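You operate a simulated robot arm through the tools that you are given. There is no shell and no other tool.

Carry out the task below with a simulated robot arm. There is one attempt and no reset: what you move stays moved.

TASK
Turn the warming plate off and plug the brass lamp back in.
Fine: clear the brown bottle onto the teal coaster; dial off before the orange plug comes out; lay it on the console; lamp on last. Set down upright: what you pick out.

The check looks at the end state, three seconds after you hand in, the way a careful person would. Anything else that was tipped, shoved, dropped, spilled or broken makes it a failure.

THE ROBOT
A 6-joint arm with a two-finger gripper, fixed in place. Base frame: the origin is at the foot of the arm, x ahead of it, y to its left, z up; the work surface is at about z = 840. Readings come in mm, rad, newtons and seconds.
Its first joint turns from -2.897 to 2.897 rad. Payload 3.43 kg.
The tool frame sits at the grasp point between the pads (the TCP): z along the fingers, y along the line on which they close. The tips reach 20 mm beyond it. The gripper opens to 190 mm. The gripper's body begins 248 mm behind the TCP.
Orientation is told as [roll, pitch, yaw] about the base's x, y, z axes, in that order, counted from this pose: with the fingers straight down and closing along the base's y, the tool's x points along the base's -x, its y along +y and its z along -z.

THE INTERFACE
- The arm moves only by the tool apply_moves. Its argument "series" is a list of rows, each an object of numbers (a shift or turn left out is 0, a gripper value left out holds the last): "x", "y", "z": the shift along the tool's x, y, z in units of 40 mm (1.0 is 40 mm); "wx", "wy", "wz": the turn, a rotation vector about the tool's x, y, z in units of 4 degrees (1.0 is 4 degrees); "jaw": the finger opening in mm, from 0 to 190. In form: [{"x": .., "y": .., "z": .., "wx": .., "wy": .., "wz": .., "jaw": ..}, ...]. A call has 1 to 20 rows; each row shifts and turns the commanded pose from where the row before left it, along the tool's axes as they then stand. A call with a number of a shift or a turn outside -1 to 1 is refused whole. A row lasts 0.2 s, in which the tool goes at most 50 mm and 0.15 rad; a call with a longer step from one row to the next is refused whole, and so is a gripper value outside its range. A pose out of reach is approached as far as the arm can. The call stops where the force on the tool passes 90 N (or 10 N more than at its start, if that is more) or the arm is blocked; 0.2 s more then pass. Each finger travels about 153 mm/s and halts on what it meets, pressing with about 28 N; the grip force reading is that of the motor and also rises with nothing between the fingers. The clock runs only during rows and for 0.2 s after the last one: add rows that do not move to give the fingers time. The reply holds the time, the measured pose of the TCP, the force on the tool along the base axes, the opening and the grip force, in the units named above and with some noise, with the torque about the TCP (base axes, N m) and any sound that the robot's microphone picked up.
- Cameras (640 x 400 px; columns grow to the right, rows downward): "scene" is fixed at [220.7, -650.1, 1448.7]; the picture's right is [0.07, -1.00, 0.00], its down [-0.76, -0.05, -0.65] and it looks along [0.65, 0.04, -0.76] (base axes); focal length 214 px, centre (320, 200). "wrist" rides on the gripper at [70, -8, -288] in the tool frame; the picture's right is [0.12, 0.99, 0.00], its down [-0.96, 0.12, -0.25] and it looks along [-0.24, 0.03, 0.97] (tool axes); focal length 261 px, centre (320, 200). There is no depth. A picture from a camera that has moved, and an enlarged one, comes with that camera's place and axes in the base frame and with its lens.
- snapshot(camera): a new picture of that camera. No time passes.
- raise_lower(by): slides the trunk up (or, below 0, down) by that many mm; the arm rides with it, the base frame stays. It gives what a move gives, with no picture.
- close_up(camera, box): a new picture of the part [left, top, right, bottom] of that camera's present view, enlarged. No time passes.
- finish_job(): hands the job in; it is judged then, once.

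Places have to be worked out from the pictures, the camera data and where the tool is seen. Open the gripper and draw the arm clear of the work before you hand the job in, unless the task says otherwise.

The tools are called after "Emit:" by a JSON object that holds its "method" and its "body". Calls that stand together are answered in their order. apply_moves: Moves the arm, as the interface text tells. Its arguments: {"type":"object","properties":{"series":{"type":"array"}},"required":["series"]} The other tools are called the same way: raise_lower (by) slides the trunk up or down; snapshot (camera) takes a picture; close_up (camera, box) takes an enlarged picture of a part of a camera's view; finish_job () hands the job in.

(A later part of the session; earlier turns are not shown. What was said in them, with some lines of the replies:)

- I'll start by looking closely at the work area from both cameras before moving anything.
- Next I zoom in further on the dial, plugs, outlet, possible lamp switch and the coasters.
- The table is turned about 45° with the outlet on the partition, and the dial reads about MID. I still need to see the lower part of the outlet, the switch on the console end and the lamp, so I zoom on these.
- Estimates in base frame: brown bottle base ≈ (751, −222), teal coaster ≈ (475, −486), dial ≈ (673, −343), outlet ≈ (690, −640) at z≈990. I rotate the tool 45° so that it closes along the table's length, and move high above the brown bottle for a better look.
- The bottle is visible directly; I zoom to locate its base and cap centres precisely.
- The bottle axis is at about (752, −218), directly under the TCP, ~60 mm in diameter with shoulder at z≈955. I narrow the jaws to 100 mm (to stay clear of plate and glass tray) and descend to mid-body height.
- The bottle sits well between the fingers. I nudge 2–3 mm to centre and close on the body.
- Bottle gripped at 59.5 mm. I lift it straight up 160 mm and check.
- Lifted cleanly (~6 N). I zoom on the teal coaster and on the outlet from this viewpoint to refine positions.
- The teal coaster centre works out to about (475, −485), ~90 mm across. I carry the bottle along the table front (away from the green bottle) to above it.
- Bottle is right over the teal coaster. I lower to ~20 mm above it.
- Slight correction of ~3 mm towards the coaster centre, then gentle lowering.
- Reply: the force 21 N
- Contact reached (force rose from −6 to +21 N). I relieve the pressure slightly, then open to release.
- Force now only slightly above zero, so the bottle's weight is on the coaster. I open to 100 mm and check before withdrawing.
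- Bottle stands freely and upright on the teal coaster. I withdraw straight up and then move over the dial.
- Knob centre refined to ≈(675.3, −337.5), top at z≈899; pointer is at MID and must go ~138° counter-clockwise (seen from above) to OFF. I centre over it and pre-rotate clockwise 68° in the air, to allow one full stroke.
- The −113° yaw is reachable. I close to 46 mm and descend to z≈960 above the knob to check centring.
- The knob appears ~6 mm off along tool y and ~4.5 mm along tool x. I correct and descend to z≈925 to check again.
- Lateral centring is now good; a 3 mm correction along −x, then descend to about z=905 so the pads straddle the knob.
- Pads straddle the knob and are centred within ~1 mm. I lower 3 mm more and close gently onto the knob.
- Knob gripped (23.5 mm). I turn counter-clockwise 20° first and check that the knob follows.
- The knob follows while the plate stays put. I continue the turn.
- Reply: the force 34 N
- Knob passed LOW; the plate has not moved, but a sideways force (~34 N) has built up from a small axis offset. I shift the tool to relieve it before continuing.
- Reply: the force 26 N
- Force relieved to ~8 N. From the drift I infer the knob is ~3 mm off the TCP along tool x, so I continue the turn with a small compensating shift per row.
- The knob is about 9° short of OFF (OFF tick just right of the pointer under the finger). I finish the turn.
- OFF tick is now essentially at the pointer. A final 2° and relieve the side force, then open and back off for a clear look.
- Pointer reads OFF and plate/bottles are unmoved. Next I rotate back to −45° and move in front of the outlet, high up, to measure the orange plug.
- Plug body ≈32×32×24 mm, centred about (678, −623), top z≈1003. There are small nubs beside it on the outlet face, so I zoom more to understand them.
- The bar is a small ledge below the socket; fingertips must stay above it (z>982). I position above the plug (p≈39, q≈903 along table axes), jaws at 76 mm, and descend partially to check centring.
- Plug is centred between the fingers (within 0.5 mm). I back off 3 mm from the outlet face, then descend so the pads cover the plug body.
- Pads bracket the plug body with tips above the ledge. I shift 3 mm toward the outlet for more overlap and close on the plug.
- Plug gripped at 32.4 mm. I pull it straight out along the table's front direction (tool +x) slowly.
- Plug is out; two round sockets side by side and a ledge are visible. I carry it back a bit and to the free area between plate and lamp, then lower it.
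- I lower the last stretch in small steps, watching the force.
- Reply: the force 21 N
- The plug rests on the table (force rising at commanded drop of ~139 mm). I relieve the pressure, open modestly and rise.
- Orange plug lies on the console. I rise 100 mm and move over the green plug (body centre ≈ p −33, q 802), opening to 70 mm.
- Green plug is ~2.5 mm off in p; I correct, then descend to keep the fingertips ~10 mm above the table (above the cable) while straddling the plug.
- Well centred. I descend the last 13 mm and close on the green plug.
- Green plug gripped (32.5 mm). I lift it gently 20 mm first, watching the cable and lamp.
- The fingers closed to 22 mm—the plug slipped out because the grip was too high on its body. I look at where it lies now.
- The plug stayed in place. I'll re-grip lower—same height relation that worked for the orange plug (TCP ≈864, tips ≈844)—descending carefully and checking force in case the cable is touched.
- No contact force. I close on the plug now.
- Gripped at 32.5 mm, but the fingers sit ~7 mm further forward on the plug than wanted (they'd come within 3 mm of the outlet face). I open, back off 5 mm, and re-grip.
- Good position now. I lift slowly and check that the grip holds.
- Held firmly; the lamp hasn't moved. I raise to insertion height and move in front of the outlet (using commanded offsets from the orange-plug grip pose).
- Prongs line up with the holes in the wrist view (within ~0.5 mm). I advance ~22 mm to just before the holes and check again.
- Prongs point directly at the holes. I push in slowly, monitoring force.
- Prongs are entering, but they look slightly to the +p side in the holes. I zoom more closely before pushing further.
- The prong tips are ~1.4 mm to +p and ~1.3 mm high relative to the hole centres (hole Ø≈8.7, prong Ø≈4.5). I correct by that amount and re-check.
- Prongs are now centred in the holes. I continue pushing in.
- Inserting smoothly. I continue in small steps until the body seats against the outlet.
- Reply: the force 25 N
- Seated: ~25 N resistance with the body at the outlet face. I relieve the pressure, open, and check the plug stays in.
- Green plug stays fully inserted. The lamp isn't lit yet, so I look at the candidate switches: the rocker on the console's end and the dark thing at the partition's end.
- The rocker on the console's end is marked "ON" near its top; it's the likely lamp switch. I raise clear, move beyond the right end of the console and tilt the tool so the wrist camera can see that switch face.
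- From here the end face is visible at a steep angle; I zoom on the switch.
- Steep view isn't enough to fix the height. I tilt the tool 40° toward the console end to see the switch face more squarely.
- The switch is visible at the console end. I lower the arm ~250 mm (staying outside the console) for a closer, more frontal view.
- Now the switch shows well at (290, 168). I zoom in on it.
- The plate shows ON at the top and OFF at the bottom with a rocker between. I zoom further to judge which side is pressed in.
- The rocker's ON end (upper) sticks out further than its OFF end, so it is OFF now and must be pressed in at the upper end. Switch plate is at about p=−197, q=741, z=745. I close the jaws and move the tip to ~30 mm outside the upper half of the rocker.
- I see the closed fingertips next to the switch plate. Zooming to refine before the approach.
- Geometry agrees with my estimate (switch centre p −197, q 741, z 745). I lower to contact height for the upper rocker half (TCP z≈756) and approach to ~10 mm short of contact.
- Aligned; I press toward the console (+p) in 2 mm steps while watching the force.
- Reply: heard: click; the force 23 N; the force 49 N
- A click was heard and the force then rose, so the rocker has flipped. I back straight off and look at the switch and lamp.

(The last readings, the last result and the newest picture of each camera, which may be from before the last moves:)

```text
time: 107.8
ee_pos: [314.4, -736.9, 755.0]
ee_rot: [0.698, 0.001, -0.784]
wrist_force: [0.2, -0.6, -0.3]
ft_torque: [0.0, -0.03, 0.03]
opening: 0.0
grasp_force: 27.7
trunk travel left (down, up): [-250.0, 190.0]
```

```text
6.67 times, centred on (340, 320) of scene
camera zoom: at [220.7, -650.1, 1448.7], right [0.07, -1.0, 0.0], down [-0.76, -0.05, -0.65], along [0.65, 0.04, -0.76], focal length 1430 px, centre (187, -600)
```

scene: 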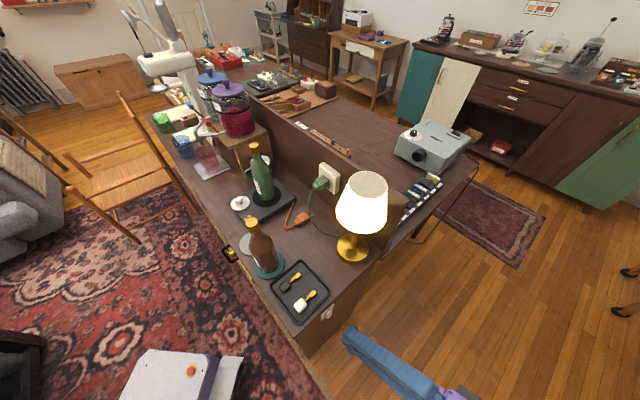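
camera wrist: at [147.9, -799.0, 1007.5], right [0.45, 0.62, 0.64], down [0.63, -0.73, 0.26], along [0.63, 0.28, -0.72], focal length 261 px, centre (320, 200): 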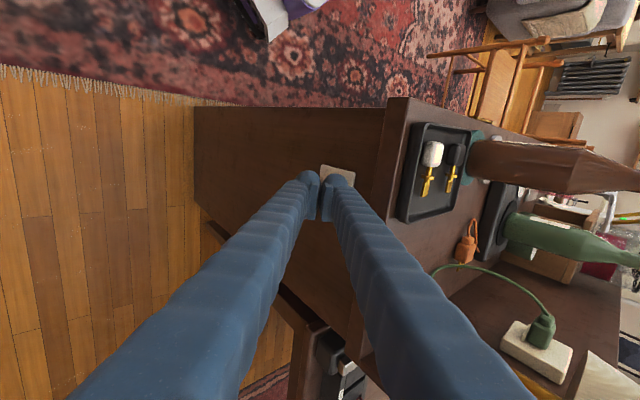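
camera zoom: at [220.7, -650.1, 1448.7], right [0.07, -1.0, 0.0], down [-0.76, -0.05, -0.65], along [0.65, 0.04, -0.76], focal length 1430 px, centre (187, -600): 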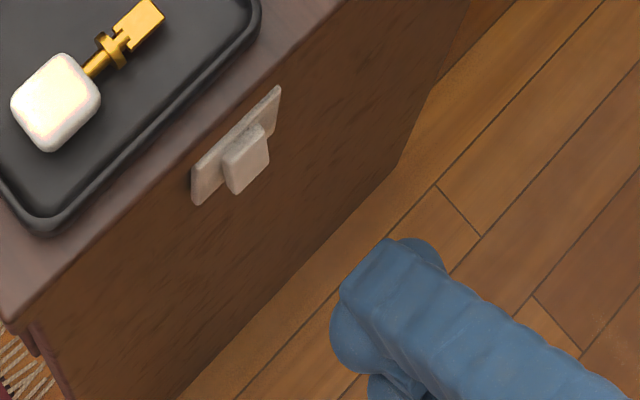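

The lamp is lit. Before withdrawing I verify the dial, the bottle on its coaster and the plugs close-up.

Emit:
{"method": "close_up", "body": {"camera": "scene", "box": [220, 185, 265, 220]}}

Emit:
{"method": "close_up", "body": {"camera": "scene", "box": [235, 205, 305, 285]}}

Emit:
{"method": "close_up", "body": {"camera": "scene", "box": [280, 155, 350, 235]}}

```text
11.43 times, centred on (242, 202) of scene
camera zoom: at [220.7, -650.1, 1448.7], right [0.07, -1.0, 0.0], down [-0.76, -0.05, -0.65], along [0.65, 0.04, -0.76], focal length 2451 px, centre (1206, 171)
```

zoom: 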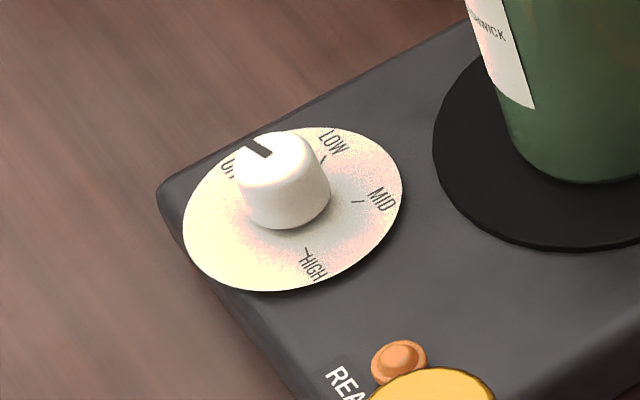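

```text
5.00 times, centred on (270, 245) of scene
camera zoom: at [220.7, -650.1, 1448.7], right [0.07, -1.0, 0.0], down [-0.76, -0.05, -0.65], along [0.65, 0.04, -0.76], focal length 1072 px, centre (570, -25)
```

zoom: 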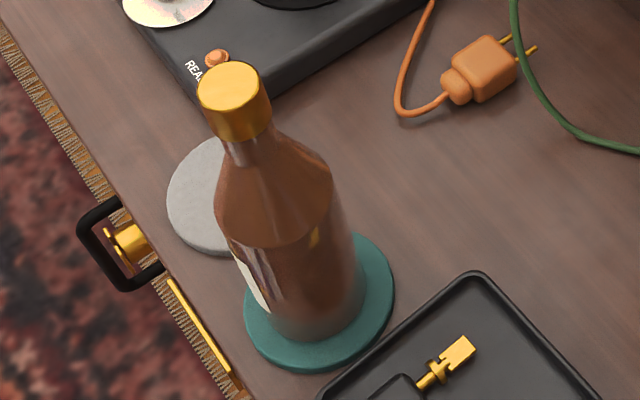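

```text
5.00 times, centred on (315, 195) of scene
camera zoom: at [220.7, -650.1, 1448.7], right [0.07, -1.0, 0.0], down [-0.76, -0.05, -0.65], along [0.65, 0.04, -0.76], focal length 1072 px, centre (345, 225)
```

zoom: 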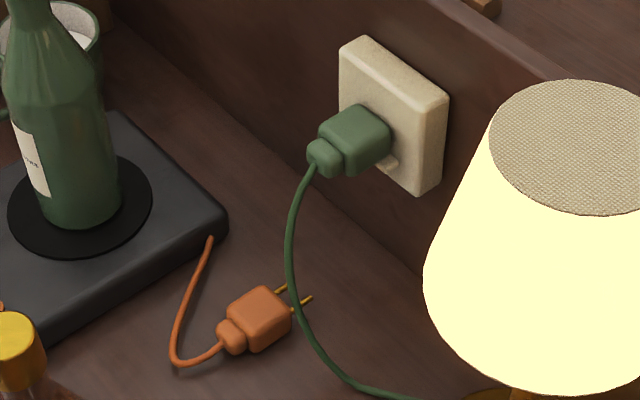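

Everything is in place: dial at OFF, bottle upright on the teal coaster, orange plug on the console, green plug seated, lamp lit. I withdraw upward outside the console, straighten the tool and open the gripper.

Emit:
{"method": "apply_moves", "body": {"series": [{"y": 0.643, "z": -0.766}, {"y": 0.643, "z": -0.766}, {"y": 0.643, "z": -0.766}, {"y": 0.643, "z": -0.766}, {"y": 0.643, "z": -0.766}, {"y": 0.643, "z": -0.766}, {"y": 0.643, "z": -0.766}, {"y": 0.643, "z": -0.766}, {"y": 0.643, "z": -0.766}, {"y": 0.643, "z": -0.766}, {"y": 0.643, "z": -0.766}, {"y": 0.643, "z": -0.766}, {}]}}

Emit:
{"method": "apply_moves", "body": {"series": [{"wx": 1}, {"wx": 1}, {"wx": 1}, {"wx": 1}, {"wx": 1}, {"wx": 1}, {"wx": 1}, {"wx": 1}, {"wx": 1}, {"wx": 1}, {"jaw": 60}, {"jaw": 100}, {}, {}, {}]}}

Emit:
{"method": "snapshot", "body": {"camera": "scene"}}

Emit:
{"method": "snapshot", "body": {"camera": "wrist"}}

```text
time: 110.6
ee_pos: [311.4, -734.1, 1235.0]
ee_rot: [0.698, -0.001, -0.788]
wrist_force: [-0.5, -0.2, 0.4]
ft_torque: [0.0, 0.02, 0.02]
opening: 0.2
grasp_force: 27.6
trunk travel left (down, up): [-250.0, 190.0]
```

```text
time: 113.8
ee_pos: [314.6, -737.6, 1233.9]
ee_rot: [-0.001, 0.0, -0.789]
wrist_force: [-0.7, -0.6, -0.1]
ft_torque: [0.03, 0.0, 0.0]
opening: 99.7
grasp_force: 0.0
trunk travel left (down, up): [-250.0, 190.0]
```

```text
taken
```

scene: 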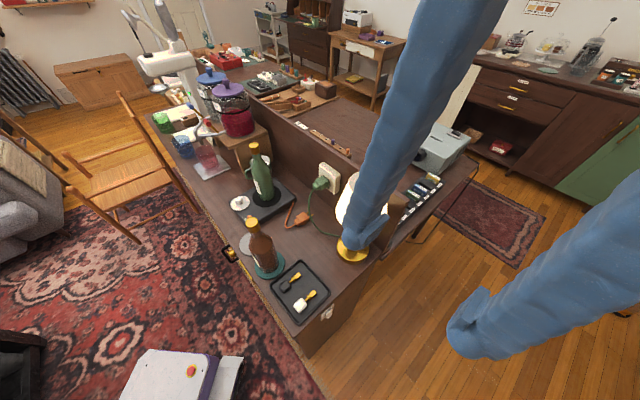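

```text
taken
camera wrist: at [258.7, -694.2, 1520.7], right [0.62, 0.79, 0.0], down [0.76, -0.6, 0.25], along [0.19, -0.15, -0.97], focal length 261 px, centre (320, 200)
```

wrist: 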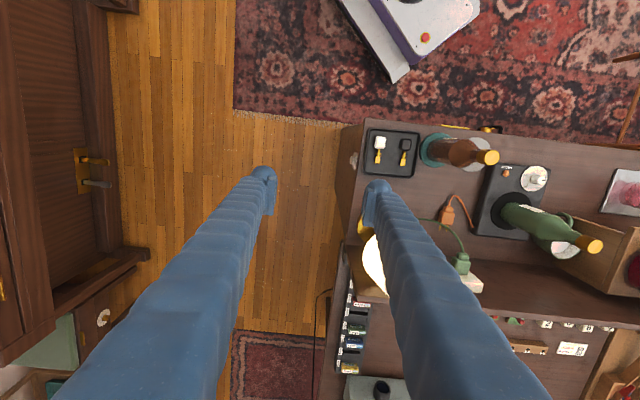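

The arm is clear, the gripper open and the lamp is lit. One last check of the dial pointer from the wrist view.

Emit:
{"method": "close_up", "body": {"camera": "wrist", "box": [515, 160, 555, 195]}}

Emit:
{"method": "close_up", "body": {"camera": "wrist", "box": [345, 120, 505, 300]}}

```text
11.43 times, centred on (535, 178) of wrist
camera zoom: at [258.7, -694.2, 1520.7], right [0.62, 0.79, 0.0], down [0.76, -0.6, 0.25], along [0.19, -0.15, -0.97], focal length 2979 px, centre (-2137, 457)
```

zoom: 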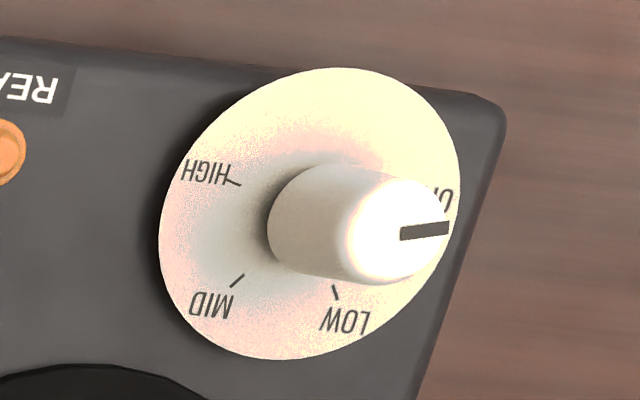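

```text
2.22 times, centred on (425, 210) of wrist
camera zoom: at [258.7, -694.2, 1520.7], right [0.62, 0.79, 0.0], down [0.76, -0.6, 0.25], along [0.19, -0.15, -0.97], focal length 579 px, centre (87, 178)
```

zoom: 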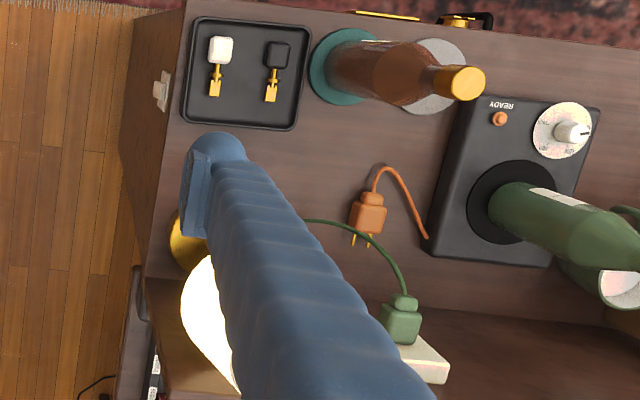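

The dial pointer is at OFF and every other element is as asked, with nothing else disturbed. I hand the job in.

Emit:
{"method": "finish_job", "body": {}}

```text
The job is handed in.
```

The warming plate is off, and the brass lamp is plugged back in and lit. I've handed the job in but haven't seen the check's result.

1. **Brown bottle:** it stands upright on the teal coaster.
2. **Dial:** I turned it from MID to OFF while the orange plug was still in.
3. **Orange plug:** I pulled it out and laid it flat on the console, between the plate and the lamp.
4. **Lamp plug:** the green plug is fully seated in the outlet. It slipped from the gripper on the first lift, less than 20 mm above the table, and stayed in place. The second grip held.
5. **Lamp:** I pressed the ON side of the switch on the console's end last. It clicked and the lamp lit.

The last pictures show nothing else tipped or moved. The gripper is open and the arm is clear, past the end of the console.
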